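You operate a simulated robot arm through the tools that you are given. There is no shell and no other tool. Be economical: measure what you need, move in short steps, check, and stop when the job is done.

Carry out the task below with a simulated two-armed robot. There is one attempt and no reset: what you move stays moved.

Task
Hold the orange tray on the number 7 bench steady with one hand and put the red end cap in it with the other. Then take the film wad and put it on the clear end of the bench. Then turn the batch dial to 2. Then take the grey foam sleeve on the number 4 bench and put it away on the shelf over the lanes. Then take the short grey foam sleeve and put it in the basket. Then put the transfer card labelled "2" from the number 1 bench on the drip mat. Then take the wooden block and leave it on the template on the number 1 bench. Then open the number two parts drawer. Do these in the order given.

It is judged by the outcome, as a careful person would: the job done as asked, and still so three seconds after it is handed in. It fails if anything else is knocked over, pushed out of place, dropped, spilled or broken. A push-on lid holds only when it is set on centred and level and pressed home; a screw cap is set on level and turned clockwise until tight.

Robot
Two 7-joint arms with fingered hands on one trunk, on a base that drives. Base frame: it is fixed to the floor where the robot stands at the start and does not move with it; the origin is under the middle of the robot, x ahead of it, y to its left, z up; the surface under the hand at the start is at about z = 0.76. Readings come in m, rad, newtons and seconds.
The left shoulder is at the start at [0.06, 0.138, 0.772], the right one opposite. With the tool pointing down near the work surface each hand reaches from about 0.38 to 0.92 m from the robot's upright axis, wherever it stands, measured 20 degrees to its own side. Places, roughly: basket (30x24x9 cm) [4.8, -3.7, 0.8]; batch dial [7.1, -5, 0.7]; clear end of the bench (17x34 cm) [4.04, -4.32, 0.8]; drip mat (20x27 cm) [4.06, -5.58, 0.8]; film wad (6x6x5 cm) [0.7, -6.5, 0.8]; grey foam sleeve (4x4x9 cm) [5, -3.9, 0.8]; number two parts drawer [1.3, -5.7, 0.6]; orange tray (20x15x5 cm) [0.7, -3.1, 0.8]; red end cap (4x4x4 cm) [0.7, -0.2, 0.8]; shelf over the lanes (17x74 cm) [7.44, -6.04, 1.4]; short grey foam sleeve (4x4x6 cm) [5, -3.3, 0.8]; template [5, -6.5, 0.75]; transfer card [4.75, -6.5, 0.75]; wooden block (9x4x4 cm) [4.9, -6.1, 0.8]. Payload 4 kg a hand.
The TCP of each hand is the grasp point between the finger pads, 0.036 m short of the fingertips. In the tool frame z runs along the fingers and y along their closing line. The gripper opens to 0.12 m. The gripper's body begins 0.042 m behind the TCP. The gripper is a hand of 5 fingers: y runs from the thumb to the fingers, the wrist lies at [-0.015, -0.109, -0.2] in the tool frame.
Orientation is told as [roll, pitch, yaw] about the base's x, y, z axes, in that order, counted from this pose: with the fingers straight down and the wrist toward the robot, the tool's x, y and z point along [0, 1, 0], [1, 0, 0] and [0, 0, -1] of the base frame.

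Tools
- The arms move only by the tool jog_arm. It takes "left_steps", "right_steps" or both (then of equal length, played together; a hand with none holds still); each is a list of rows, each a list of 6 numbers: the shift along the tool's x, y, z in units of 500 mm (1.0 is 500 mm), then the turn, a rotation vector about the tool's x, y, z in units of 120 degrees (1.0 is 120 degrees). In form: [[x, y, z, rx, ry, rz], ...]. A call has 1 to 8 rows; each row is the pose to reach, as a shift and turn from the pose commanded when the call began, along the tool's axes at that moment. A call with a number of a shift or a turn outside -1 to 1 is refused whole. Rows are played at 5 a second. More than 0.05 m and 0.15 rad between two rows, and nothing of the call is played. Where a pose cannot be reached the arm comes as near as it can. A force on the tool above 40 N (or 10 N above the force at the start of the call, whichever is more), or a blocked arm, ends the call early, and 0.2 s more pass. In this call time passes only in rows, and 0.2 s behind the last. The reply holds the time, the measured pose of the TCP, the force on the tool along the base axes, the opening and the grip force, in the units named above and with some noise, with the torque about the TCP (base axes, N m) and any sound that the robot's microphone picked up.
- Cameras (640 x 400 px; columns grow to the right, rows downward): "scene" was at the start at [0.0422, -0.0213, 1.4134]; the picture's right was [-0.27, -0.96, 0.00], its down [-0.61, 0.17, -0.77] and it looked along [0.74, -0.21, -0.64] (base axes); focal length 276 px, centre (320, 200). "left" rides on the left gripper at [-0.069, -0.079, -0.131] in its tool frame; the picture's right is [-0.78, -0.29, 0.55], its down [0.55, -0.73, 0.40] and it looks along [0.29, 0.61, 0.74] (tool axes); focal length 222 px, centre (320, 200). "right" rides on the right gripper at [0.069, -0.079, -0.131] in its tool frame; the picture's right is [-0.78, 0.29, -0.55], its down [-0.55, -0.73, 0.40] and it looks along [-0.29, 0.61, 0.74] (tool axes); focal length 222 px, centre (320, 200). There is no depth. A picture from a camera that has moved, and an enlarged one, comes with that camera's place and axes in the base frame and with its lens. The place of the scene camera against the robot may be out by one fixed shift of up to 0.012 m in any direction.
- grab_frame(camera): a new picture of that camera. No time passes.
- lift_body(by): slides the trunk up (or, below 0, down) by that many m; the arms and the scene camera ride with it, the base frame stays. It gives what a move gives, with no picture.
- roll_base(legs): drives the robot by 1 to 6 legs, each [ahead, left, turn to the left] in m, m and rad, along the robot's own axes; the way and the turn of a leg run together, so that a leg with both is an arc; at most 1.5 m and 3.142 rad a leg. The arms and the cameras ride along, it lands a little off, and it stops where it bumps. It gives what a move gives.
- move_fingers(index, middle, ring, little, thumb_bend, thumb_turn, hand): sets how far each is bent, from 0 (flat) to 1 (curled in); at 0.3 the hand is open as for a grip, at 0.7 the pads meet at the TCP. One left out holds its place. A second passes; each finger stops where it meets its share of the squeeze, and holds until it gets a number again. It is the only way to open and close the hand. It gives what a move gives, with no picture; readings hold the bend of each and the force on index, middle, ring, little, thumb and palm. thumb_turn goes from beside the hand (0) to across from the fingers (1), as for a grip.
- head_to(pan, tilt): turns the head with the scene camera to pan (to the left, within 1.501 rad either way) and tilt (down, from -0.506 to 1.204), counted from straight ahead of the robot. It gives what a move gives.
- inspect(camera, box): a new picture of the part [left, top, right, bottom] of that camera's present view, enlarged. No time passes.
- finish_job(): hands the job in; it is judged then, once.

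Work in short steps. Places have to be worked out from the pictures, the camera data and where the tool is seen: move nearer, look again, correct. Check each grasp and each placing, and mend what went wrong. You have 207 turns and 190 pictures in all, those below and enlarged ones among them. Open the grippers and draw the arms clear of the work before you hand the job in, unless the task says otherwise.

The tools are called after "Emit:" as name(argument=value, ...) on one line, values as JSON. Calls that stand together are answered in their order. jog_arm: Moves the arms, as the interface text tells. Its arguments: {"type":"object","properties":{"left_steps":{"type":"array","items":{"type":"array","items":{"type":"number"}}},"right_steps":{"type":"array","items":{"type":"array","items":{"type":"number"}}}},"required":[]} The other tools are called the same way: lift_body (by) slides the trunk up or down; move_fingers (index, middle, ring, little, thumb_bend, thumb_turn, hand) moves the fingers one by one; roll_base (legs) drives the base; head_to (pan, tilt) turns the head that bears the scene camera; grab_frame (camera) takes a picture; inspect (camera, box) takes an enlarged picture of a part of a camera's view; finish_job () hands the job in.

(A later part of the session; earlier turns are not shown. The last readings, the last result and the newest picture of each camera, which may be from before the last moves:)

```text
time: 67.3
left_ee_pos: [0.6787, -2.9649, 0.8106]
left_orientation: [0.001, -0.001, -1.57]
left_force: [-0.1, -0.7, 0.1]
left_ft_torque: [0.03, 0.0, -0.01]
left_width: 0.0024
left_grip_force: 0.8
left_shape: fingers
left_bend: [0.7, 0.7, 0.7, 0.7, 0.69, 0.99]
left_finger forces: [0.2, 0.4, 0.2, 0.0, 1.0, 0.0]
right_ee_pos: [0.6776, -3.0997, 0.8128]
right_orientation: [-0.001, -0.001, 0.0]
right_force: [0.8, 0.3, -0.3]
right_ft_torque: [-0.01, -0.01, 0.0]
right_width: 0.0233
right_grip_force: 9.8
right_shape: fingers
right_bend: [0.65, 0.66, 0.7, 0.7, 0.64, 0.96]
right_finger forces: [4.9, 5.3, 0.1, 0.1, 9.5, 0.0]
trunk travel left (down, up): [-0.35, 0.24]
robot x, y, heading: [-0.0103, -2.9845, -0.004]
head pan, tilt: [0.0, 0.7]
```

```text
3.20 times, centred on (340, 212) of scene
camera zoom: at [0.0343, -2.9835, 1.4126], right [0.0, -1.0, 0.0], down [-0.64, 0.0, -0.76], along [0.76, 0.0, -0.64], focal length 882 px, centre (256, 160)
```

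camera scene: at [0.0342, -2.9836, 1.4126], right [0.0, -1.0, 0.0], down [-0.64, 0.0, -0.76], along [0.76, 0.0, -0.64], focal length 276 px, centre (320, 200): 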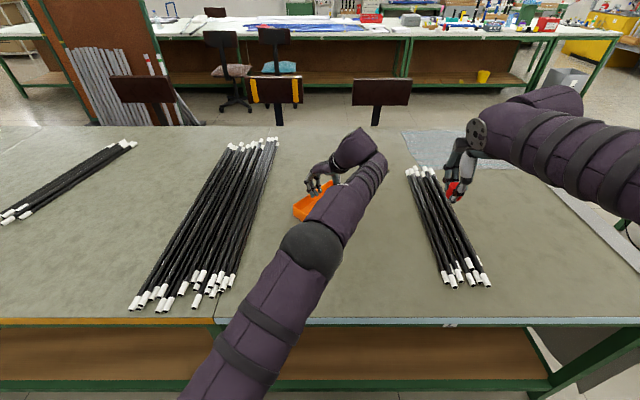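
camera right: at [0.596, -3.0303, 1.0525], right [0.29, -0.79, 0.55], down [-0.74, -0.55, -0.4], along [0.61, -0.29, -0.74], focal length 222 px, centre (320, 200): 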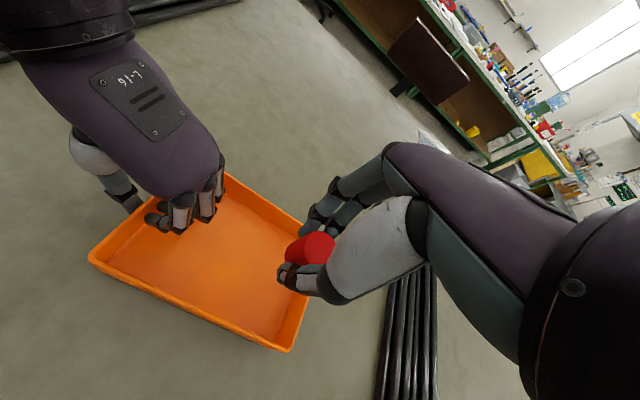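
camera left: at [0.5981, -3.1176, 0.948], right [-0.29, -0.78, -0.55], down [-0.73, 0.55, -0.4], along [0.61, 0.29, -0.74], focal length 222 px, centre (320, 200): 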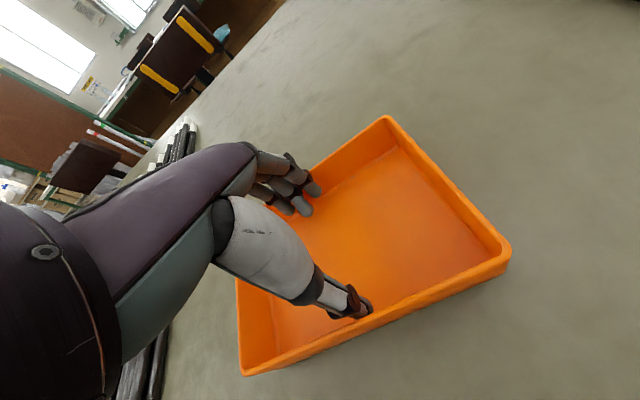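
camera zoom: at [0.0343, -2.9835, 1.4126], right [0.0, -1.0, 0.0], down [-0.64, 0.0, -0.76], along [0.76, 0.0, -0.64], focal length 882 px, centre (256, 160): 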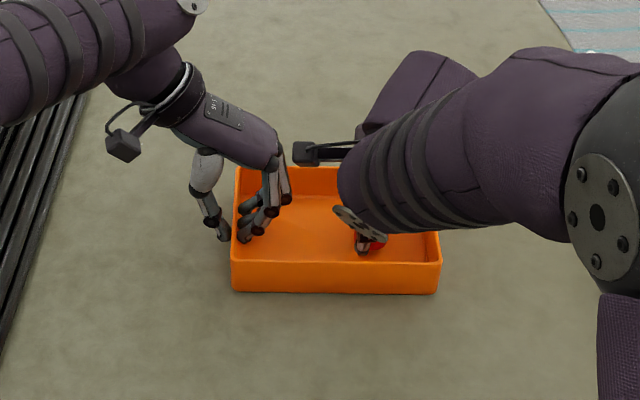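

Lower 5 mm and open partially (to avoid pushing walls), then rise.

Emit:
jog_arm(right_steps=[[0, 0, 0.01, 0, 0, 0]])

Emit:
move_fingers(hand="right", index=0.52, middle=0.52, ring=0.52, little=0.52, thumb_bend=0.5)

Emit:
jog_arm(right_steps=[[0, 0, -0.05, 0, 0, 0], [0, 0, -0.12, 0, 0, 0], [0, 0, -0.2, 0, 0, 0], [-0.07, 0, -0.26, 0, 0, 0], [-0.15, 0, -0.3, 0, 0, 0], [-0.23, -0.02, -0.34, 0, 0, 0], [-0.3, -0.06, -0.38, 0, 0, 0], [-0.36, -0.12, -0.42, 0, 0, 0]])

Emit:
inspect(camera="scene", box=[240, 150, 440, 275])

```text
time: 67.7
left_ee_pos: [0.678, -2.9644, 0.8108]
left_orientation: [-0.001, 0.0, -1.569]
left_force: [0.3, -0.9, -0.9]
left_ft_torque: [0.02, 0.01, -0.01]
left_width: 0.0028
left_grip_force: 0.9
left_shape: fingers
left_bend: [0.7, 0.7, 0.7, 0.7, 0.69, 1.0]
left_finger forces: [0.3, 0.4, 0.3, 0.1, 0.9, 0.0]
right_ee_pos: [0.6775, -3.0993, 0.8086]
right_orientation: [0.001, 0.001, 0.001]
right_force: [0.5, 1.4, 0.5]
right_ft_torque: [0.01, -0.01, 0.03]
right_width: 0.0232
right_grip_force: 9.8
right_shape: fingers
right_bend: [0.65, 0.66, 0.7, 0.7, 0.64, 0.96]
right_finger forces: [5.0, 5.4, 0.1, 0.0, 9.6, 0.1]
trunk travel left (down, up): [-0.35, 0.24]
robot x, y, heading: [-0.0093, -2.9843, -0.003]
head pan, tilt: [0.0, 0.7]
```

```text
time: 68.7
left_ee_pos: [0.6792, -2.9658, 0.8098]
left_orientation: [0.0, 0.0, -1.571]
left_force: [-0.3, -0.5, 0.0]
left_ft_torque: [0.03, 0.04, -0.02]
left_width: 0.0024
left_grip_force: 1.3
left_shape: fingers
left_bend: [0.7, 0.7, 0.7, 0.7, 0.69, 1.0]
left_finger forces: [0.3, 0.6, 0.2, 0.0, 0.9, 0.0]
right_ee_pos: [0.6784, -3.0997, 0.808]
right_orientation: [-0.001, 0.001, 0.001]
right_force: [0.6, -0.2, -0.6]
right_ft_torque: [0.02, -0.02, -0.03]
right_width: 0.0565
right_grip_force: 0.0
right_shape: fingers
right_bend: [0.52, 0.52, 0.52, 0.52, 0.5, 0.97]
right_finger forces: [0.1, 0.0, 0.0, 0.0, 0.0, 0.0]
trunk travel left (down, up): [-0.35, 0.24]
robot x, y, heading: [-0.0116, -2.9844, -0.002]
head pan, tilt: [0.0, 0.7]
```

```text
time: 70.5
left_ee_pos: [0.6785, -2.9645, 0.8098]
left_orientation: [0.0, -0.001, -1.571]
left_force: [-0.3, 0.1, 0.6]
left_ft_torque: [-0.01, 0.0, -0.02]
left_width: 0.0027
left_grip_force: 0.6
left_shape: fingers
left_bend: [0.7, 0.7, 0.7, 0.7, 0.69, 1.0]
left_finger forces: [0.4, 0.5, 0.2, 0.1, 0.8, 0.0]
right_ee_pos: [0.6187, -3.2787, 1.0205]
right_orientation: [-0.001, 0.003, 0.001]
right_force: [-0.5, 0.5, 0.7]
right_ft_torque: [0.0, 0.01, 0.01]
right_width: 0.0565
right_grip_force: 0.0
right_shape: fingers
right_bend: [0.52, 0.52, 0.52, 0.52, 0.5, 0.97]
right_finger forces: [0.0, 0.0, 0.0, 0.1, 0.1, 0.1]
trunk travel left (down, up): [-0.35, 0.24]
robot x, y, heading: [-0.008, -2.9849, 0.003]
head pan, tilt: [0.0, 0.7]
```

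```text
3.20 times, centred on (340, 212) of scene
camera zoom: at [0.0339, -2.9838, 1.4126], right [0.0, -1.0, 0.0], down [-0.64, 0.0, -0.77], along [0.77, 0.0, -0.64], focal length 882 px, centre (256, 160)
```

zoom: 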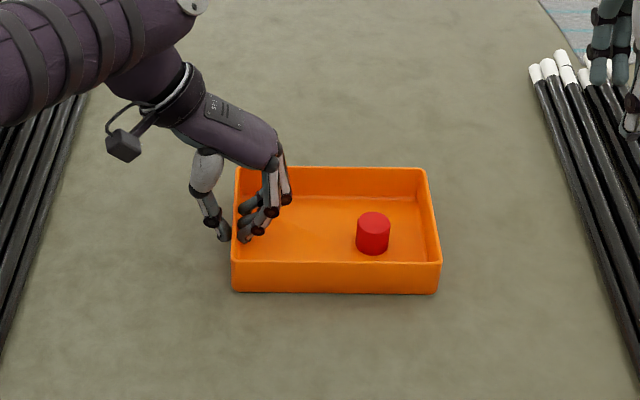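

The cap stands in the tray, tray steady. I release the left hand, lift, and tuck both arms while unturning the left wrist.

Emit:
move_fingers(hand="left", index=0.55, middle=0.55, ring=0.55, little=0.55, thumb_bend=0.55)

Emit:
jog_arm(left_steps=[[0, 0, -0.05, 0, 0, 0], [0, 0, -0.12, 0, 0, 0], [0, 0, -0.2, 0, 0, 0], [0, 0, -0.28, 0, 0, -0.07], [0, -0.03, -0.36, 0, 0, -0.14], [-0.04, -0.06, -0.42, 0, 0, -0.21], [-0.08, -0.08, -0.46, 0, 0, -0.28], [-0.12, -0.1, -0.5, 0, 0, -0.35]])

Emit:
jog_arm(left_steps=[[0, 0, 0, 0, 0, -0.07], [0, -0.05, 0, 0, 0, -0.14], [0, -0.1, 0, 0, 0, -0.21], [0, -0.15, 0, 0, 0, -0.28], [0, -0.2, 0, 0, 0, -0.35], [0, -0.24, 0, 0, 0, -0.4]], right_steps=[[0, -0.04, 0, 0, 0, 0], [0.02, -0.1, -0.02, 0, 0, 0], [0.04, -0.16, -0.04, 0, 0, 0], [0.06, -0.22, -0.06, 0, 0, 0], [0.06, -0.28, -0.08, 0, 0, 0], [0.06, -0.3, -0.09, 0, 0, 0]])

Emit:
head_to(pan=-1.2, tilt=0.3)

Emit:
grab_frame(camera="scene")

```text
time: 71.5
left_ee_pos: [0.6779, -2.9649, 0.8112]
left_orientation: [0.001, 0.0, -1.571]
left_force: [0.8, 0.0, -0.3]
left_ft_torque: [0.01, 0.01, 0.02]
left_width: 0.0442
left_grip_force: 0.1
left_shape: fingers
left_bend: [0.55, 0.55, 0.55, 0.55, 0.55, 0.98]
left_finger forces: [0.0, 0.1, 0.0, 0.1, 0.0, 0.0]
right_ee_pos: [0.6193, -3.2781, 1.0207]
right_orientation: [-0.001, -0.001, 0.0]
right_force: [-0.3, -0.5, -0.8]
right_ft_torque: [-0.01, 0.01, 0.02]
right_width: 0.0564
right_grip_force: 0.0
right_shape: fingers
right_bend: [0.52, 0.52, 0.52, 0.52, 0.5, 0.97]
right_finger forces: [0.0, 0.1, 0.0, 0.0, 0.1, 0.0]
trunk travel left (down, up): [-0.35, 0.24]
robot x, y, heading: [-0.013, -2.9834, -0.001]
head pan, tilt: [0.0, 0.7]
```

```text
time: 73.3
left_ee_pos: [0.618, -2.9127, 1.0604]
left_orientation: [0.001, 0.001, -0.836]
left_force: [-0.1, 0.3, 0.0]
left_ft_torque: [-0.02, 0.02, -0.03]
left_width: 0.0443
left_grip_force: 0.1
left_shape: fingers
left_bend: [0.55, 0.55, 0.55, 0.55, 0.55, 0.98]
left_finger forces: [0.0, 0.1, 0.0, 0.0, 0.0, 0.0]
right_ee_pos: [0.6193, -3.2776, 1.0212]
right_orientation: [0.0, 0.0, 0.001]
right_force: [0.1, 0.2, 0.5]
right_ft_torque: [0.0, -0.04, 0.01]
right_width: 0.0562
right_grip_force: 0.2
right_shape: fingers
right_bend: [0.52, 0.52, 0.52, 0.52, 0.5, 0.97]
right_finger forces: [0.0, 0.0, 0.0, 0.1, 0.0, 0.0]
trunk travel left (down, up): [-0.35, 0.24]
robot x, y, heading: [-0.0077, -2.9834, 0.001]
head pan, tilt: [0.0, 0.7]
```

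```text
time: 74.7
left_ee_pos: [0.5361, -2.8239, 1.0597]
left_orientation: [0.0, 0.0, 0.0]
left_force: [-0.1, 0.7, -0.1]
left_ft_torque: [0.0, -0.01, 0.02]
left_width: 0.0442
left_grip_force: 0.1
left_shape: fingers
left_bend: [0.55, 0.55, 0.55, 0.55, 0.55, 0.98]
left_finger forces: [0.0, 0.0, 0.0, 0.0, 0.0, 0.0]
right_ee_pos: [0.4681, -3.2477, 1.0667]
right_orientation: [0.001, 0.0, -0.001]
right_force: [0.4, 0.5, 0.0]
right_ft_torque: [-0.02, 0.0, -0.01]
right_width: 0.0568
right_grip_force: 0.0
right_shape: fingers
right_bend: [0.52, 0.52, 0.52, 0.52, 0.5, 0.97]
right_finger forces: [0.0, 0.0, 0.0, 0.0, 0.0, 0.0]
trunk travel left (down, up): [-0.35, 0.24]
robot x, y, heading: [-0.0069, -2.9841, 0.001]
head pan, tilt: [0.0, 0.7]
```

```text
time: 76.1
left_ee_pos: [0.5363, -2.8246, 1.0591]
left_orientation: [0.0, 0.001, -0.002]
left_force: [0.6, 0.1, -1.1]
left_ft_torque: [0.0, 0.03, 0.04]
left_width: 0.0445
left_grip_force: 0.0
left_shape: fingers
left_bend: [0.55, 0.55, 0.55, 0.55, 0.55, 0.98]
left_finger forces: [0.0, 0.0, 0.0, 0.0, 0.1, 0.0]
right_ee_pos: [0.4696, -3.2477, 1.0666]
right_orientation: [0.0, -0.001, 0.001]
right_force: [0.8, 1.0, 0.2]
right_ft_torque: [-0.02, 0.03, 0.0]
right_width: 0.0566
right_grip_force: 0.0
right_shape: fingers
right_bend: [0.52, 0.52, 0.52, 0.52, 0.5, 0.97]
right_finger forces: [0.1, 0.0, 0.0, 0.0, 0.0, 0.0]
trunk travel left (down, up): [-0.35, 0.24]
robot x, y, heading: [-0.0136, -2.9833, -0.001]
head pan, tilt: [-1.201, 0.3]
```

```text
145 pictures are left
camera scene: at [-0.0171, -3.0705, 1.4487], right [-0.93, -0.36, 0.0], down [-0.11, 0.28, -0.96], along [0.35, -0.89, -0.3], focal length 276 px, centre (320, 200)
```

scene: 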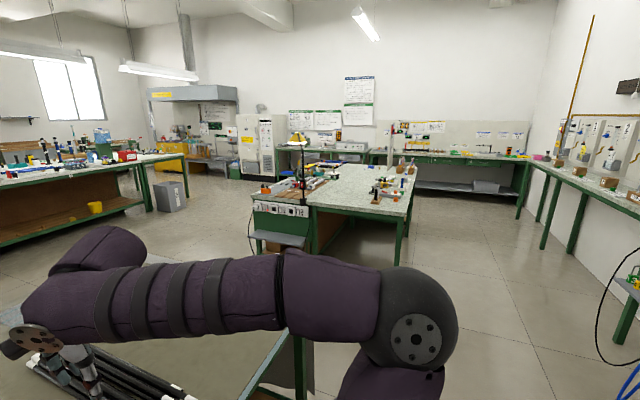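

The wad's bench is ahead to the right. I zoom in to understand its layout before driving.

Emit:
inspect(camera="scene", box=[220, 110, 440, 265])

Emit:
inspect(camera="scene", box=[0, 90, 260, 230])

```text
2.58 times, centred on (330, 188) of scene
camera zoom: at [-0.0171, -3.0705, 1.4487], right [-0.93, -0.36, 0.0], down [-0.11, 0.28, -0.96], along [0.35, -0.89, -0.3], focal length 711 px, centre (294, 232)
```

zoom: 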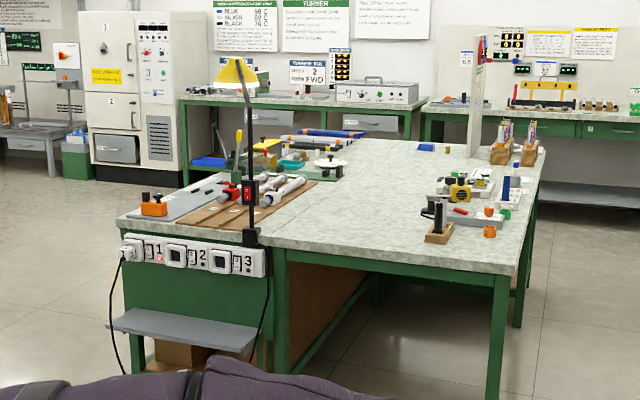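

```text
2.46 times, centred on (130, 160) of scene
camera zoom: at [-0.0171, -3.0705, 1.4487], right [-0.93, -0.36, 0.0], down [-0.11, 0.28, -0.96], along [0.35, -0.89, -0.3], focal length 678 px, centre (788, 298)
```

zoom: 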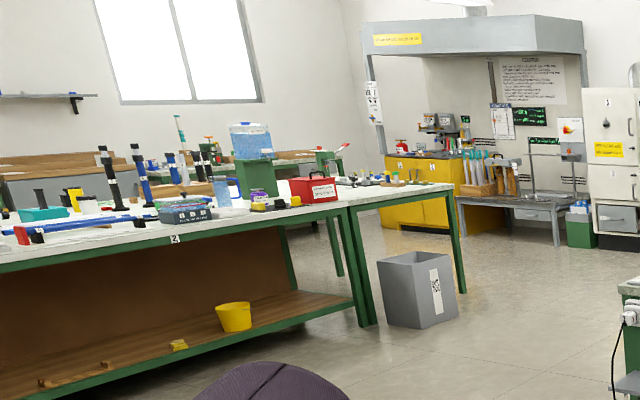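

The blue wad is near the island's far end (~(0.67, -6.5)); the island spans x 0.1–1.5, y -4.9 to -6.9. I go along the right-hand aisle and approach from the far end.

Emit:
roll_base(legs=[[-0.55, 0, 0], [0, -1.5, 0], [0, -1.5, 0]])

Emit:
head_to(pan=-0.9, tilt=0.5)

Emit:
grab_frame(camera="scene")

```text
time: 93.5
left_ee_pos: [-0.0147, -5.8485, 1.0596]
left_orientation: [-0.001, 0.0, 0.01]
left_force: [-0.6, -0.4, 0.1]
left_ft_torque: [0.01, 0.0, -0.03]
left_width: 0.0443
left_grip_force: 0.0
left_shape: fingers
left_bend: [0.55, 0.55, 0.55, 0.55, 0.55, 0.98]
left_finger forces: [0.0, 0.0, 0.0, 0.0, 0.0, 0.0]
right_ee_pos: [-0.0775, -6.2713, 1.066]
right_orientation: [-0.001, 0.001, 0.011]
right_force: [0.5, 0.4, -0.8]
right_ft_torque: [-0.01, -0.02, 0.03]
right_width: 0.0564
right_grip_force: 0.0
right_shape: fingers
right_bend: [0.52, 0.52, 0.52, 0.52, 0.5, 0.97]
right_finger forces: [0.0, 0.1, 0.0, 0.0, 0.0, 0.0]
trunk travel left (down, up): [-0.35, 0.24]
robot x, y, heading: [-0.5602, -6.0157, 0.01]
head pan, tilt: [-1.201, 0.3]
```

```text
time: 94.3
left_ee_pos: [-0.0152, -5.8471, 1.0595]
left_orientation: [0.001, 0.0, 0.01]
left_force: [-0.4, 0.3, -0.7]
left_ft_torque: [-0.05, -0.05, -0.01]
left_width: 0.0443
left_grip_force: 0.2
left_shape: fingers
left_bend: [0.55, 0.55, 0.55, 0.55, 0.55, 0.98]
left_finger forces: [0.0, 0.1, 0.1, 0.1, 0.1, 0.0]
right_ee_pos: [-0.0786, -6.2701, 1.0667]
right_orientation: [0.0, -0.001, 0.01]
right_force: [0.8, 0.2, 0.3]
right_ft_torque: [-0.01, 0.0, -0.01]
right_width: 0.0565
right_grip_force: 0.1
right_shape: fingers
right_bend: [0.52, 0.52, 0.52, 0.52, 0.5, 0.97]
right_finger forces: [0.1, 0.0, 0.0, 0.0, 0.1, 0.0]
trunk travel left (down, up): [-0.35, 0.24]
robot x, y, heading: [-0.5603, -6.0171, 0.01]
head pan, tilt: [-0.901, 0.499]
```

```text
142 pictures are left
camera scene: at [-0.543, -6.0835, 1.4304], right [-0.78, -0.63, 0.0], down [-0.3, 0.37, -0.88], along [0.55, -0.68, -0.48], focal length 276 px, centre (320, 200)
```

scene: 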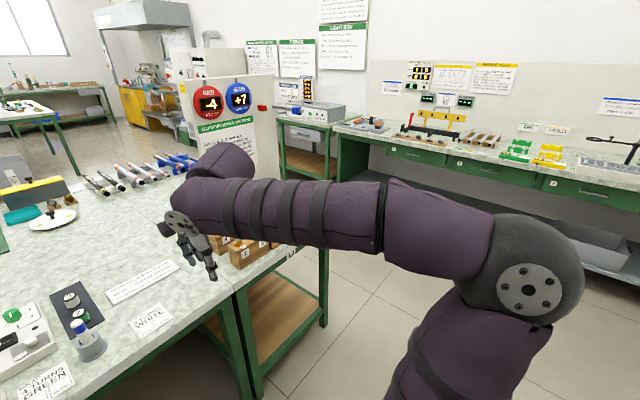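

I need to see the island directly ahead to find the wad.

Emit:
head_to(pan=-0.15, tilt=0.45)

Emit:
grab_frame(camera="scene")

```text
time: 95.4
left_ee_pos: [-0.0147, -5.8483, 1.0588]
left_orientation: [0.0, 0.001, 0.011]
left_force: [-0.5, -0.1, 1.1]
left_ft_torque: [0.0, -0.02, 0.01]
left_width: 0.0442
left_grip_force: 0.1
left_shape: fingers
left_bend: [0.55, 0.55, 0.55, 0.55, 0.55, 0.98]
left_finger forces: [0.0, 0.0, 0.0, 0.0, 0.0, 0.1]
right_ee_pos: [-0.0786, -6.2715, 1.0671]
right_orientation: [-0.001, 0.0, 0.012]
right_force: [-0.3, 0.3, -0.2]
right_ft_torque: [0.03, -0.02, 0.01]
right_width: 0.0561
right_grip_force: 0.2
right_shape: fingers
right_bend: [0.52, 0.52, 0.52, 0.52, 0.5, 0.97]
right_finger forces: [0.0, 0.0, 0.1, 0.1, 0.0, 0.1]
trunk travel left (down, up): [-0.35, 0.24]
robot x, y, heading: [-0.5561, -6.0167, 0.01]
head pan, tilt: [-0.15, 0.45]
```

```text
141 pictures are left
camera scene: at [-0.5092, -6.0256, 1.4348], right [-0.14, -0.99, 0.0], down [-0.43, 0.06, -0.9], along [0.89, -0.13, -0.44], focal length 276 px, centre (320, 200)
```

scene: 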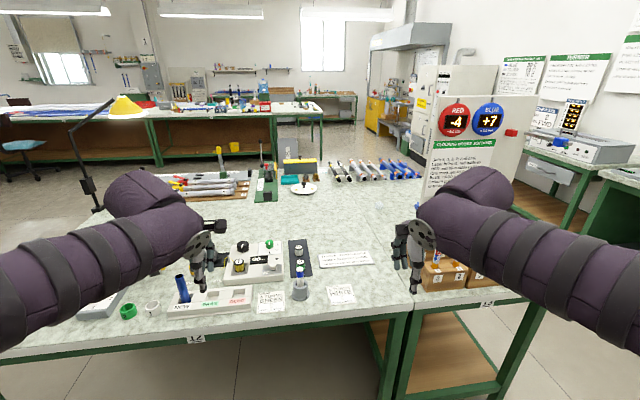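

Emit:
inspect(camera="scene", box=[300, 140, 460, 270])

Emit:
inspect(camera="scene", box=[60, 150, 320, 320])

```text
3.08 times, centred on (380, 205) of scene
camera zoom: at [-0.5092, -6.0256, 1.4348], right [-0.14, -0.99, 0.0], down [-0.43, 0.06, -0.9], along [0.89, -0.13, -0.44], focal length 848 px, centre (135, 185)
```

zoom: 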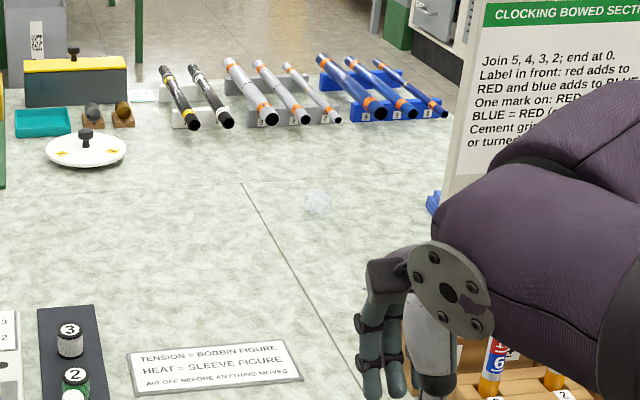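

```text
2.35 times, centred on (190, 235) of scene
camera zoom: at [-0.5092, -6.0256, 1.4348], right [-0.14, -0.99, 0.0], down [-0.43, 0.06, -0.9], along [0.89, -0.13, -0.44], focal length 648 px, centre (626, 118)
```

zoom: 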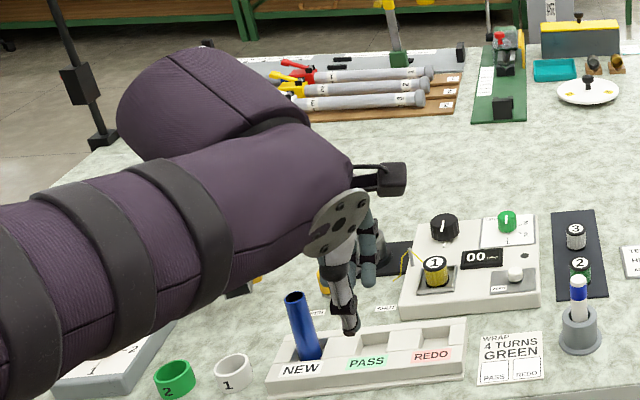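

The translucent wad is at about (0.70, -6.51). Bench 12 is open underneath, so I raise the trunk a little for clearance and reach, then edge forward.

Emit:
lift_body(by=0.15)

Emit:
roll_base(legs=[[0, 0, -0.01], [0.28, -0.03, 0]])

Emit:
head_to(pan=-0.3, tilt=0.9)

Emit:
grab_frame(camera="scene")

```text
time: 97.2
left_ee_pos: [-0.0133, -5.8477, 1.2096]
left_orientation: [0.0, 0.0, 0.01]
left_force: [0.3, 0.6, 0.7]
left_ft_torque: [-0.01, -0.04, 0.0]
left_width: 0.0444
left_grip_force: 0.1
left_shape: fingers
left_bend: [0.55, 0.55, 0.55, 0.55, 0.55, 0.98]
left_finger forces: [0.0, 0.0, 0.1, 0.0, 0.1, 0.0]
right_ee_pos: [-0.0773, -6.2713, 1.2154]
right_orientation: [0.001, 0.001, 0.011]
right_force: [-0.2, 0.0, -0.7]
right_ft_torque: [-0.03, -0.01, 0.01]
right_width: 0.0565
right_grip_force: 0.0
right_shape: fingers
right_bend: [0.52, 0.52, 0.52, 0.52, 0.5, 0.97]
right_finger forces: [0.0, 0.0, 0.0, 0.1, 0.0, 0.0]
trunk travel left (down, up): [-0.5, 0.09]
robot x, y, heading: [-0.558, -6.0139, 0.009]
head pan, tilt: [-0.15, 0.45]
```

```text
time: 99.5
left_ee_pos: [0.2747, -5.8833, 1.209]
left_orientation: [0.001, 0.001, 0.0]
left_force: [0.5, 0.1, -0.9]
left_ft_torque: [-0.02, 0.0, 0.01]
left_width: 0.0443
left_grip_force: 0.0
left_shape: fingers
left_bend: [0.55, 0.55, 0.55, 0.55, 0.55, 0.98]
left_finger forces: [0.0, 0.0, 0.0, 0.0, 0.0, 0.0]
right_ee_pos: [0.2075, -6.3054, 1.2156]
right_orientation: [0.0, 0.001, 0.001]
right_force: [0.5, -0.2, 0.9]
right_ft_torque: [-0.02, 0.0, 0.0]
right_width: 0.0565
right_grip_force: 0.0
right_shape: fingers
right_bend: [0.52, 0.52, 0.52, 0.52, 0.5, 0.97]
right_finger forces: [0.0, 0.1, 0.0, 0.1, 0.1, 0.0]
trunk travel left (down, up): [-0.5, 0.09]
robot x, y, heading: [-0.2728, -6.0445, 0.004]
head pan, tilt: [-0.15, 0.45]
```

```text
time: 100.4
left_ee_pos: [0.2732, -5.8834, 1.2089]
left_orientation: [-0.001, 0.001, -0.002]
left_force: [-0.8, -0.6, -0.3]
left_ft_torque: [0.0, 0.01, -0.02]
left_width: 0.0443
left_grip_force: 0.0
left_shape: fingers
left_bend: [0.55, 0.55, 0.55, 0.55, 0.55, 0.98]
left_finger forces: [0.1, 0.1, 0.1, 0.1, 0.1, 0.0]
right_ee_pos: [0.2061, -6.3061, 1.216]
right_orientation: [0.001, 0.0, 0.0]
right_force: [-0.2, 0.7, -0.1]
right_ft_torque: [-0.04, 0.01, 0.01]
right_width: 0.0564
right_grip_force: 0.2
right_shape: fingers
right_bend: [0.52, 0.52, 0.52, 0.52, 0.5, 0.97]
right_finger forces: [0.1, 0.0, 0.1, 0.0, 0.0, 0.1]
trunk travel left (down, up): [-0.5, 0.09]
robot x, y, heading: [-0.2721, -6.0425, -0.004]
head pan, tilt: [-0.3, 0.901]
```

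```text
138 pictures are left
camera scene: at [-0.2411, -6.0644, 1.5465], right [-0.3, -0.96, 0.0], down [-0.75, 0.23, -0.62], along [0.59, -0.18, -0.78], focal length 276 px, centre (320, 200)
```

scene: 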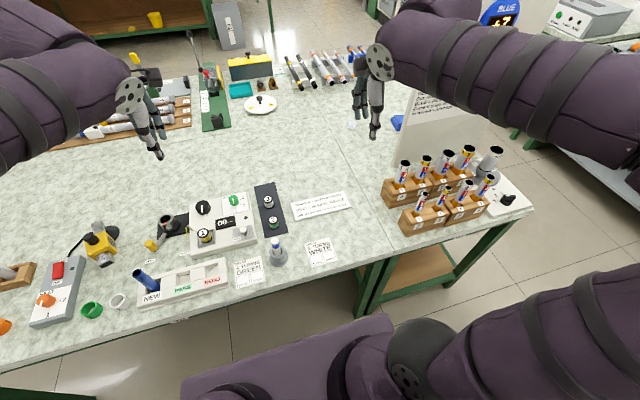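

The base front is still clear of the bench. I'll move 10 cm closer, keep the trunk high, and reach with a slightly outward-tilted hand.

Emit:
roll_base(legs=[[0.1, 0, 0]])

Emit:
head_to(pan=-0.35, tilt=0.75)

Emit:
grab_frame(camera="scene")

```text
time: 101.5
left_ee_pos: [0.3768, -5.8835, 1.2077]
left_orientation: [0.0, 0.001, 0.0]
left_force: [0.9, 0.9, 0.1]
left_ft_torque: [0.0, 0.03, 0.03]
left_width: 0.0446
left_grip_force: 0.1
left_shape: fingers
left_bend: [0.55, 0.55, 0.55, 0.55, 0.55, 0.98]
left_finger forces: [0.0, 0.0, 0.0, 0.0, 0.1, 0.1]
right_ee_pos: [0.3088, -6.3067, 1.2146]
right_orientation: [0.001, 0.002, 0.001]
right_force: [0.8, -0.1, -0.7]
right_ft_torque: [0.06, 0.04, -0.01]
right_width: 0.0566
right_grip_force: 0.1
right_shape: fingers
right_bend: [0.52, 0.52, 0.52, 0.52, 0.5, 0.97]
right_finger forces: [0.0, 0.1, 0.0, 0.0, 0.0, 0.0]
trunk travel left (down, up): [-0.5, 0.09]
robot x, y, heading: [-0.1735, -6.0434, 0.004]
head pan, tilt: [-0.3, 0.901]
```

```text
time: 102.2
left_ee_pos: [0.3755, -5.8839, 1.2103]
left_orientation: [-0.003, 0.0, 0.0]
left_force: [0.1, -1.3, 0.4]
left_ft_torque: [-0.04, 0.04, -0.03]
left_width: 0.0445
left_grip_force: 0.1
left_shape: fingers
left_bend: [0.55, 0.55, 0.55, 0.55, 0.55, 0.98]
left_finger forces: [0.0, 0.0, 0.0, 0.0, 0.0, 0.0]
right_ee_pos: [0.3057, -6.3071, 1.2161]
right_orientation: [0.0, 0.0, -0.002]
right_force: [0.1, -1.1, -0.3]
right_ft_torque: [-0.01, -0.01, -0.04]
right_width: 0.0565
right_grip_force: 0.0
right_shape: fingers
right_bend: [0.52, 0.52, 0.52, 0.52, 0.5, 0.97]
right_finger forces: [0.1, 0.0, 0.1, 0.1, 0.1, 0.1]
trunk travel left (down, up): [-0.5, 0.09]
robot x, y, heading: [-0.1731, -6.0461, 0.003]
head pan, tilt: [-0.351, 0.75]
```

```text
137 pictures are left
camera scene: at [-0.1354, -6.0706, 1.5583], right [-0.34, -0.94, 0.0], down [-0.64, 0.23, -0.73], along [0.69, -0.25, -0.68], focal length 276 px, centre (320, 200)
```

scene: 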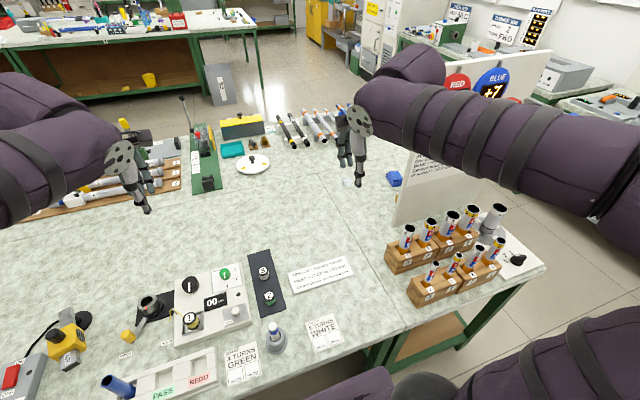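

The wad is at about (0.71, -6.51). I lift a bit more and extend the right arm toward it, turning to yaw -22° with 12° outward tilt.

Emit:
lift_body(by=0.07)

Emit:
jog_arm(right_steps=[[-0.034, 0.068, 0.058, -0.0125, -0.002, 0.023], [-0.068, 0.136, 0.116, -0.025, -0.005, 0.045], [-0.102, 0.204, 0.174, -0.038, -0.007, 0.068], [-0.136, 0.272, 0.232, -0.05, -0.009, 0.09], [-0.17, 0.34, 0.29, -0.063, -0.012, 0.113], [-0.204, 0.408, 0.348, -0.075, -0.014, 0.136], [-0.238, 0.476, 0.406, -0.088, -0.017, 0.159], [-0.272, 0.544, 0.464, -0.1, -0.019, 0.1815]])

Emit:
grab_frame(camera="right")

Emit:
grab_frame(camera="scene")

```text
time: 103.3
left_ee_pos: [0.3746, -5.8837, 1.2779]
left_orientation: [0.0, 0.0, 0.0]
left_force: [-0.3, 0.2, -0.2]
left_ft_torque: [0.0, 0.02, -0.02]
left_width: 0.0444
left_grip_force: 0.2
left_shape: fingers
left_bend: [0.55, 0.55, 0.55, 0.55, 0.55, 0.98]
left_finger forces: [0.0, 0.0, 0.0, 0.0, 0.0, 0.1]
right_ee_pos: [0.3062, -6.3064, 1.2861]
right_orientation: [-0.001, 0.002, -0.001]
right_force: [1.2, -0.1, -0.2]
right_ft_torque: [-0.04, 0.0, -0.02]
right_width: 0.0562
right_grip_force: 0.1
right_shape: fingers
right_bend: [0.52, 0.52, 0.52, 0.52, 0.5, 0.97]
right_finger forces: [0.0, 0.0, 0.0, 0.0, 0.0, 0.1]
trunk travel left (down, up): [-0.57, 0.02]
robot x, y, heading: [-0.1733, -6.0437, 0.003]
head pan, tilt: [-0.351, 0.75]
```

```text
time: 105.1
left_ee_pos: [0.3757, -5.884, 1.2771]
left_orientation: [-0.002, 0.0, 0.0]
left_force: [-0.3, -0.1, -0.1]
left_ft_torque: [0.02, 0.01, 0.0]
left_width: 0.0446
left_grip_force: 0.1
left_shape: fingers
left_bend: [0.55, 0.55, 0.55, 0.55, 0.55, 0.98]
left_finger forces: [0.1, 0.0, 0.1, 0.1, 0.1, 0.1]
right_ee_pos: [0.5785, -6.4433, 1.0553]
right_orientation: [0.002, -0.212, -0.385]
right_force: [0.2, -0.1, 0.4]
right_ft_torque: [0.03, -0.01, -0.05]
right_width: 0.0564
right_grip_force: 0.2
right_shape: fingers
right_bend: [0.52, 0.52, 0.52, 0.52, 0.5, 0.97]
right_finger forces: [0.1, 0.0, 0.0, 0.0, 0.1, 0.0]
trunk travel left (down, up): [-0.57, 0.02]
robot x, y, heading: [-0.1748, -6.0408, 0.003]
head pan, tilt: [-0.351, 0.75]
```

```text
136 pictures are left
camera right: at [0.5072, -6.3382, 1.1672], right [-0.14, -0.79, 0.59], down [-0.79, -0.27, -0.54], along [0.59, -0.55, -0.59], focal length 222 px, centre (320, 200)
```

right: 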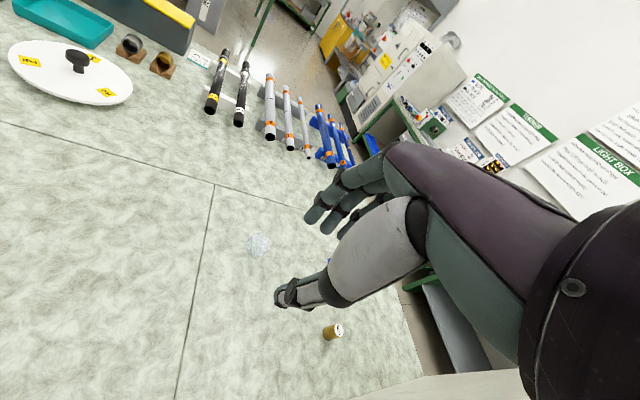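

```text
135 pictures are left
camera scene: at [-0.1336, -6.0714, 1.6283], right [-0.34, -0.94, 0.0], down [-0.64, 0.24, -0.73], along [0.69, -0.25, -0.68], focal length 276 px, centre (320, 200)
```

scene: 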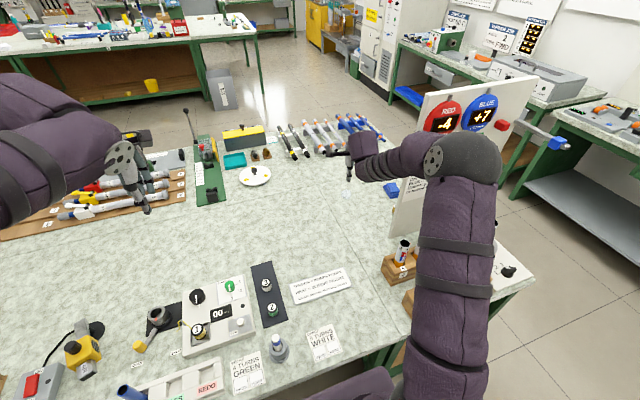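

Elbow stays high and clear. The wad is at (0.717, -6.512). I open the hand and go to a hover above it.

Emit:
move_fingers(hand="right", index=0.35, middle=0.35, ring=0.35, little=0.35, thumb_bend=0.35)

Emit:
jog_arm(right_steps=[[-0.005, 0.047, 0.073, 0, 0, 0], [-0.009, 0.094, 0.147, 0, 0, 0], [-0.014, 0.142, 0.22, 0, 0, 0], [-0.019, 0.189, 0.294, 0, 0, 0], [-0.0233, 0.236, 0.368, 0, 0, 0]])

Emit:
grab_frame(camera="right")

```text
time: 106.1
left_ee_pos: [0.3742, -5.884, 1.278]
left_orientation: [0.0, -0.002, 0.001]
left_force: [-0.8, 0.4, -1.1]
left_ft_torque: [-0.02, 0.01, -0.02]
left_width: 0.0446
left_grip_force: 0.0
left_shape: fingers
left_bend: [0.55, 0.55, 0.55, 0.55, 0.55, 0.98]
left_finger forces: [0.1, 0.1, 0.0, 0.0, 0.0, 0.0]
right_ee_pos: [0.5781, -6.4429, 1.0557]
right_orientation: [0.0, -0.212, -0.383]
right_force: [0.1, 0.0, -0.6]
right_ft_torque: [-0.02, 0.02, -0.02]
right_width: 0.104
right_grip_force: 0.0
right_shape: fingers
right_bend: [0.35, 0.35, 0.35, 0.35, 0.35, 0.97]
right_finger forces: [0.1, 0.0, 0.0, 0.1, 0.0, 0.1]
trunk travel left (down, up): [-0.57, 0.02]
robot x, y, heading: [-0.1721, -6.0445, -0.005]
head pan, tilt: [-0.351, 0.75]
```

```text
time: 107.3
left_ee_pos: [0.3758, -5.8838, 1.2788]
left_orientation: [0.001, 0.002, 0.001]
left_force: [0.5, -0.4, 0.4]
left_ft_torque: [0.03, 0.02, -0.02]
left_width: 0.0446
left_grip_force: 0.0
left_shape: fingers
left_bend: [0.55, 0.55, 0.55, 0.55, 0.55, 0.98]
left_finger forces: [0.1, 0.0, 0.1, 0.1, 0.0, 0.0]
right_ee_pos: [0.7105, -6.5094, 0.9084]
right_orientation: [0.001, -0.212, -0.389]
right_force: [0.2, 0.2, 1.1]
right_ft_torque: [0.05, -0.04, 0.03]
right_width: 0.1047
right_grip_force: 0.0
right_shape: fingers
right_bend: [0.35, 0.35, 0.35, 0.35, 0.35, 0.97]
right_finger forces: [0.0, 0.0, 0.1, 0.0, 0.0, 0.1]
right hand out of reach, approached as far as the arm can: row 5
trunk travel left (down, up): [-0.57, 0.02]
robot x, y, heading: [-0.1704, -6.048, -0.003]
head pan, tilt: [-0.351, 0.75]
```

```text
134 pictures are left
camera right: at [0.6394, -6.4047, 1.0192], right [-0.14, -0.79, 0.6], down [-0.8, -0.27, -0.54], along [0.59, -0.55, -0.59], focal length 222 px, centre (320, 200)
```

right: 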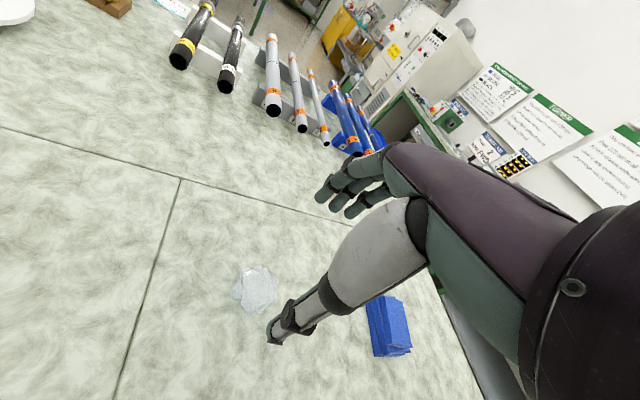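

Near the reach limit but lowering eases it. I descend around the wad.

Emit:
jog_arm(right_steps=[[0.001, -0.012, 0.065, 0, 0, 0], [0.002, -0.024, 0.13, 0, 0, 0], [0.003, -0.032, 0.18, 0, 0, 0]])

Emit:
grab_frame(camera="right")

```text
time: 108.1
left_ee_pos: [0.3746, -5.8825, 1.2784]
left_orientation: [-0.001, 0.001, 0.0]
left_force: [0.1, -0.3, 0.8]
left_ft_torque: [0.0, 0.03, -0.02]
left_width: 0.0445
left_grip_force: 0.1
left_shape: fingers
left_bend: [0.55, 0.55, 0.55, 0.55, 0.55, 0.98]
left_finger forces: [0.0, 0.0, 0.0, 0.0, 0.0, 0.0]
right_ee_pos: [0.7003, -6.5019, 0.8328]
right_orientation: [0.001, -0.211, -0.384]
right_force: [0.7, 0.9, -0.4]
right_ft_torque: [0.02, -0.01, -0.04]
right_width: 0.1046
right_grip_force: 0.1
right_shape: fingers
right_bend: [0.35, 0.35, 0.35, 0.35, 0.35, 0.97]
right_finger forces: [0.0, 0.0, 0.0, 0.1, 0.1, 0.1]
right hand out of reach, approached as far as the arm can: row 1, 2, 3
trunk travel left (down, up): [-0.57, 0.02]
robot x, y, heading: [-0.1715, -6.0394, 0.001]
head pan, tilt: [-0.351, 0.75]
```

```text
133 pictures are left
camera right: at [0.6283, -6.3969, 0.9441], right [-0.14, -0.79, 0.6], down [-0.79, -0.27, -0.54], along [0.59, -0.55, -0.59], focal length 222 px, centre (320, 200)
```

right: 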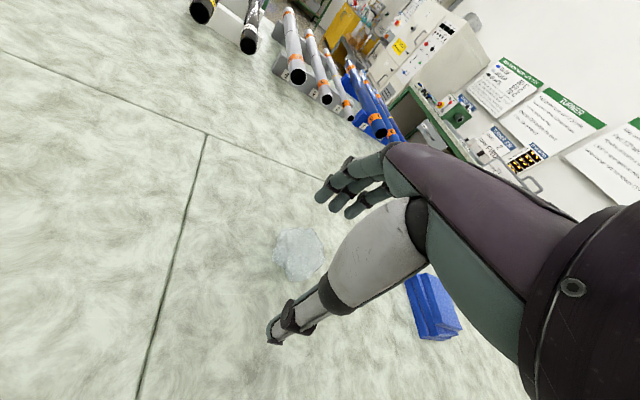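

1–2 cm short. I roll the base 2 cm ahead and lower the trunk 2 cm to bring the hand around the wad.

Emit:
roll_base(legs=[[0.018, -0.003, 0]])

Emit:
lift_body(by=-0.018)

Emit:
grab_frame(camera="right")

```text
time: 108.9
left_ee_pos: [0.3942, -5.8873, 1.2781]
left_orientation: [0.001, 0.001, -0.003]
left_force: [1.6, 0.0, -0.1]
left_ft_torque: [0.02, 0.05, 0.02]
left_width: 0.0445
left_grip_force: 0.0
left_shape: fingers
left_bend: [0.55, 0.55, 0.55, 0.55, 0.55, 0.98]
left_finger forces: [0.0, 0.0, 0.0, 0.1, 0.0, 0.0]
right_ee_pos: [0.7192, -6.5046, 0.8314]
right_orientation: [0.001, -0.209, -0.383]
right_force: [0.3, 0.5, -0.9]
right_ft_torque: [-0.01, -0.01, 0.0]
right_width: 0.1046
right_grip_force: 0.0
right_shape: fingers
right_bend: [0.35, 0.35, 0.35, 0.35, 0.35, 0.97]
right_finger forces: [0.0, 0.1, 0.0, 0.0, 0.2, 0.0]
trunk travel left (down, up): [-0.57, 0.02]
robot x, y, heading: [-0.1528, -6.0441, 0.001]
head pan, tilt: [-0.351, 0.75]
```

```text
time: 109.5
left_ee_pos: [0.3915, -5.8864, 1.2607]
left_orientation: [0.0, 0.001, -0.002]
left_force: [0.1, 0.4, 1.1]
left_ft_torque: [0.0, -0.02, 0.03]
left_width: 0.0446
left_grip_force: 0.0
left_shape: fingers
left_bend: [0.55, 0.55, 0.55, 0.55, 0.55, 0.98]
left_finger forces: [0.0, 0.1, 0.0, 0.1, 0.0, 0.0]
right_ee_pos: [0.719, -6.504, 0.8154]
right_orientation: [0.0, -0.21, -0.383]
right_force: [-0.4, 0.5, 0.8]
right_ft_torque: [-0.02, 0.03, -0.01]
right_width: 0.1045
right_grip_force: 0.0
right_shape: fingers
right_bend: [0.35, 0.35, 0.35, 0.35, 0.35, 0.97]
right_finger forces: [0.1, 0.1, 0.1, 0.0, 0.0, 0.0]
trunk travel left (down, up): [-0.552, 0.038]
robot x, y, heading: [-0.156, -6.0453, 0.002]
head pan, tilt: [-0.351, 0.75]
```

```text
132 pictures are left
camera right: at [0.6461, -6.3998, 0.9266], right [-0.14, -0.79, 0.6], down [-0.79, -0.27, -0.54], along [0.59, -0.55, -0.59], focal length 222 px, centre (320, 200)
```

right: 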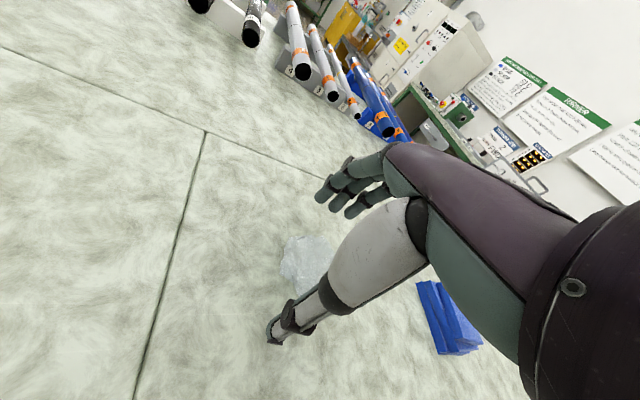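

The wad is between thumb and fingers. Close softly.

Emit:
move_fingers(hand="right", index=0.62, middle=0.62, ring=0.62, little=0.62, thumb_bend=0.62)

Emit:
grab_frame(camera="right")

```text
time: 110.5
left_ee_pos: [0.3925, -5.8872, 1.2614]
left_orientation: [0.0, 0.002, -0.002]
left_force: [-0.4, -0.6, -0.6]
left_ft_torque: [-0.03, 0.0, 0.01]
left_width: 0.0443
left_grip_force: 0.0
left_shape: fingers
left_bend: [0.55, 0.55, 0.55, 0.55, 0.55, 0.98]
left_finger forces: [0.0, 0.0, 0.0, 0.0, 0.0, 0.1]
right_ee_pos: [0.7185, -6.5056, 0.8144]
right_orientation: [0.0, -0.213, -0.382]
right_force: [-0.7, 0.4, 0.2]
right_ft_torque: [0.02, 0.01, 0.01]
right_width: 0.0435
right_grip_force: 8.8
right_shape: fingers
right_bend: [0.58, 0.58, 0.61, 0.62, 0.56, 0.96]
right_finger forces: [3.5, 5.1, 0.6, 0.0, 9.3, 0.0]
trunk travel left (down, up): [-0.552, 0.038]
robot x, y, heading: [-0.1564, -6.0482, 0.004]
head pan, tilt: [-0.351, 0.75]
```

```text
131 pictures are left
camera right: at [0.6466, -6.3998, 0.9262], right [-0.14, -0.79, 0.6], down [-0.79, -0.27, -0.54], along [0.59, -0.55, -0.59], focal length 222 px, centre (320, 200)
```

right: 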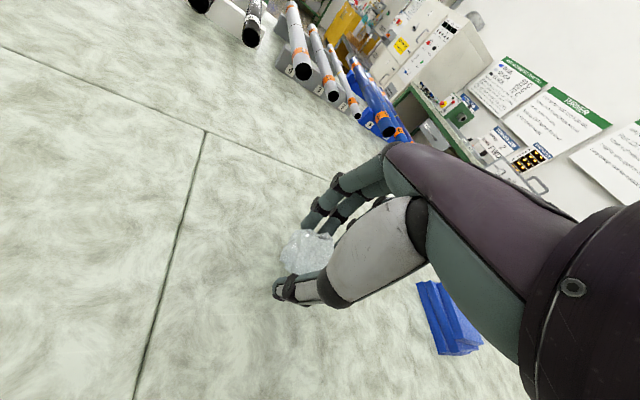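

Grip holds (~9 N). Lift and retract along the same path.

Emit:
jog_arm(right_steps=[[0.002, -0.006, -0.08, 0, 0, 0], [0.003, -0.01, -0.16, 0, 0, 0], [0.005, -0.015, -0.249, 0, 0, 0], [0.01, -0.05, -0.335, 0, 0, 0], [0.015, -0.085, -0.42, 0, 0, 0], [0.02, -0.12, -0.505, 0, 0, 0], [0.025, -0.16, -0.594, 0, 0, 0]])

Emit:
grab_frame(camera="right")

```text
time: 112.1
left_ee_pos: [0.392, -5.886, 1.262]
left_orientation: [0.0, 0.0, -0.001]
left_force: [-0.5, -0.5, 0.2]
left_ft_torque: [0.0, -0.03, 0.01]
left_width: 0.0446
left_grip_force: 0.0
left_shape: fingers
left_bend: [0.55, 0.55, 0.55, 0.55, 0.55, 0.98]
left_finger forces: [0.1, 0.1, 0.0, 0.0, 0.0, 0.0]
right_ee_pos: [0.5896, -6.4424, 1.0875]
right_orientation: [-0.001, -0.211, -0.382]
right_force: [-0.6, 0.0, -1.2]
right_ft_torque: [0.01, -0.02, -0.01]
right_width: 0.0436
right_grip_force: 9.0
right_shape: fingers
right_bend: [0.58, 0.58, 0.62, 0.62, 0.56, 0.96]
right_finger forces: [3.5, 4.9, 0.3, 0.0, 8.9, 0.0]
trunk travel left (down, up): [-0.552, 0.038]
robot x, y, heading: [-0.1537, -6.0448, 0.002]
head pan, tilt: [-0.351, 0.75]
```

```text
130 pictures are left
camera right: at [0.5174, -6.3376, 1.1997], right [-0.14, -0.79, 0.6], down [-0.79, -0.27, -0.54], along [0.59, -0.55, -0.59], focal length 222 px, centre (320, 200)
```

right: 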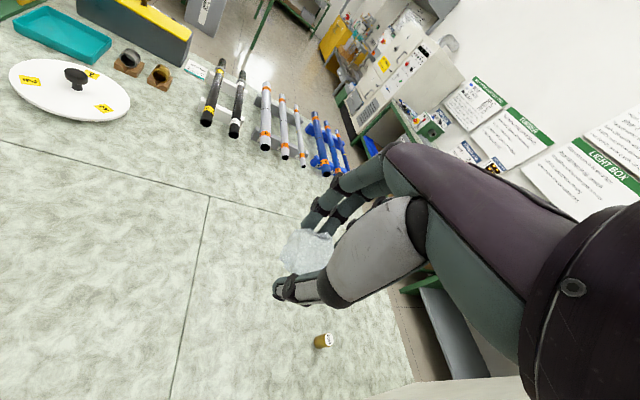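

The wad is held. I retract the arm to the tucked pose and back out of the island, then look through the gap to the north.

Emit:
jog_arm(right_steps=[[0.007, -0.063, -0.055, 0.0125, 0.002, -0.023], [0.014, -0.126, -0.109, 0.025, 0.005, -0.045], [0.022, -0.189, -0.164, 0.038, 0.007, -0.068], [0.029, -0.252, -0.218, 0.05, 0.009, -0.09], [0.036, -0.315, -0.273, 0.063, 0.012, -0.113], [0.043, -0.378, -0.327, 0.075, 0.014, -0.136], [0.05, -0.441, -0.382, 0.088, 0.017, -0.159], [0.058, -0.504, -0.436, 0.1, 0.019, -0.1815]])

Emit:
roll_base(legs=[[-0.45, 0, 0], [0, 1.5, 0], [0, 0.14, 0]])

Emit:
lift_body(by=-0.15)

Emit:
head_to(pan=0, tilt=0.4)

Emit:
grab_frame(camera="scene")

```text
time: 113.9
left_ee_pos: [0.3923, -5.8852, 1.2605]
left_orientation: [0.0, 0.0, 0.001]
left_force: [0.4, 0.6, -0.3]
left_ft_torque: [-0.04, 0.01, 0.0]
left_width: 0.0442
left_grip_force: 0.2
left_shape: fingers
left_bend: [0.55, 0.55, 0.55, 0.55, 0.55, 0.98]
left_finger forces: [0.0, 0.1, 0.0, 0.0, 0.1, 0.1]
right_ee_pos: [0.3324, -6.3041, 1.2488]
right_orientation: [0.001, 0.0, 0.0]
right_force: [0.3, 0.5, 0.2]
right_ft_torque: [-0.01, 0.01, 0.02]
right_width: 0.0434
right_grip_force: 8.8
right_shape: fingers
right_bend: [0.59, 0.58, 0.62, 0.62, 0.56, 0.96]
right_finger forces: [3.5, 5.0, 0.3, 0.1, 8.9, 0.0]
trunk travel left (down, up): [-0.552, 0.038]
robot x, y, heading: [-0.1543, -6.0492, 0.002]
head pan, tilt: [-0.351, 0.75]
```

```text
time: 124.5
left_ee_pos: [-0.0221, -4.2618, 1.2595]
left_orientation: [-0.002, 0.001, -0.017]
left_force: [0.7, 0.4, 0.4]
left_ft_torque: [-0.05, 0.0, -0.03]
left_width: 0.0445
left_grip_force: 0.1
left_shape: fingers
left_bend: [0.55, 0.55, 0.55, 0.55, 0.55, 0.98]
left_finger forces: [0.1, 0.0, 0.0, 0.0, 0.0, 0.0]
right_ee_pos: [-0.0887, -4.6796, 1.2483]
right_orientation: [-0.002, 0.003, -0.019]
right_force: [0.2, 0.4, -0.6]
right_ft_torque: [-0.03, -0.01, 0.01]
right_width: 0.0432
right_grip_force: 8.4
right_shape: fingers
right_bend: [0.59, 0.58, 0.62, 0.62, 0.56, 0.96]
right_finger forces: [3.6, 5.2, 0.3, 0.0, 8.8, 0.0]
trunk travel left (down, up): [-0.552, 0.038]
robot x, y, heading: [-0.5733, -4.4162, -0.016]
head pan, tilt: [-0.351, 0.75]
```

```text
time: 126.3
left_ee_pos: [-0.0217, -4.2631, 1.1118]
left_orientation: [0.0, 0.0, -0.016]
left_force: [-1.3, -0.1, -0.3]
left_ft_torque: [0.0, 0.02, 0.05]
left_width: 0.0446
left_grip_force: 0.2
left_shape: fingers
left_bend: [0.55, 0.55, 0.55, 0.55, 0.55, 0.98]
left_finger forces: [0.0, 0.0, 0.1, 0.1, 0.0, 0.0]
right_ee_pos: [-0.0887, -4.6802, 1.0978]
right_orientation: [0.001, 0.0, -0.017]
right_force: [-0.2, 0.0, -0.6]
right_ft_torque: [-0.01, -0.02, 0.04]
right_width: 0.0432
right_grip_force: 8.5
right_shape: fingers
right_bend: [0.59, 0.58, 0.62, 0.62, 0.56, 0.96]
right_finger forces: [3.5, 5.1, 0.3, 0.0, 8.7, 0.0]
trunk travel left (down, up): [-0.402, 0.188]
robot x, y, heading: [-0.5724, -4.4138, -0.018]
head pan, tilt: [-0.351, 0.75]
```

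```text
time: 127.1
left_ee_pos: [-0.0231, -4.2628, 1.1098]
left_orientation: [-0.002, 0.002, -0.018]
left_force: [0.2, 0.4, 0.0]
left_ft_torque: [0.03, 0.01, 0.03]
left_width: 0.0447
left_grip_force: 0.0
left_shape: fingers
left_bend: [0.55, 0.55, 0.55, 0.55, 0.55, 0.98]
left_finger forces: [0.1, 0.1, 0.0, 0.0, 0.0, 0.0]
right_ee_pos: [-0.0889, -4.6808, 1.0996]
right_orientation: [-0.001, 0.001, -0.017]
right_force: [0.2, -0.5, -0.7]
right_ft_torque: [0.01, -0.04, -0.03]
right_width: 0.0434
right_grip_force: 8.9
right_shape: fingers
right_bend: [0.59, 0.58, 0.62, 0.62, 0.56, 0.96]
right_finger forces: [3.6, 5.2, 0.3, 0.0, 8.8, 0.1]
trunk travel left (down, up): [-0.402, 0.188]
robot x, y, heading: [-0.5706, -4.4133, -0.016]
head pan, tilt: [0.0, 0.4]
```

```text
129 pictures are left
camera scene: at [-0.5201, -4.4141, 1.4914], right [-0.02, -1.0, 0.0], down [-0.39, 0.01, -0.92], along [0.92, -0.02, -0.39], focal length 276 px, centre (320, 200)
```

scene: 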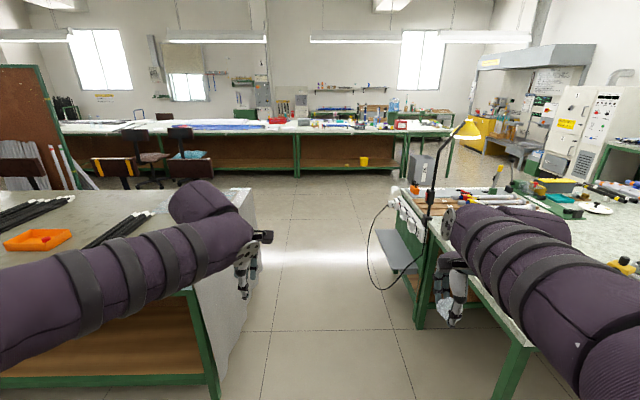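

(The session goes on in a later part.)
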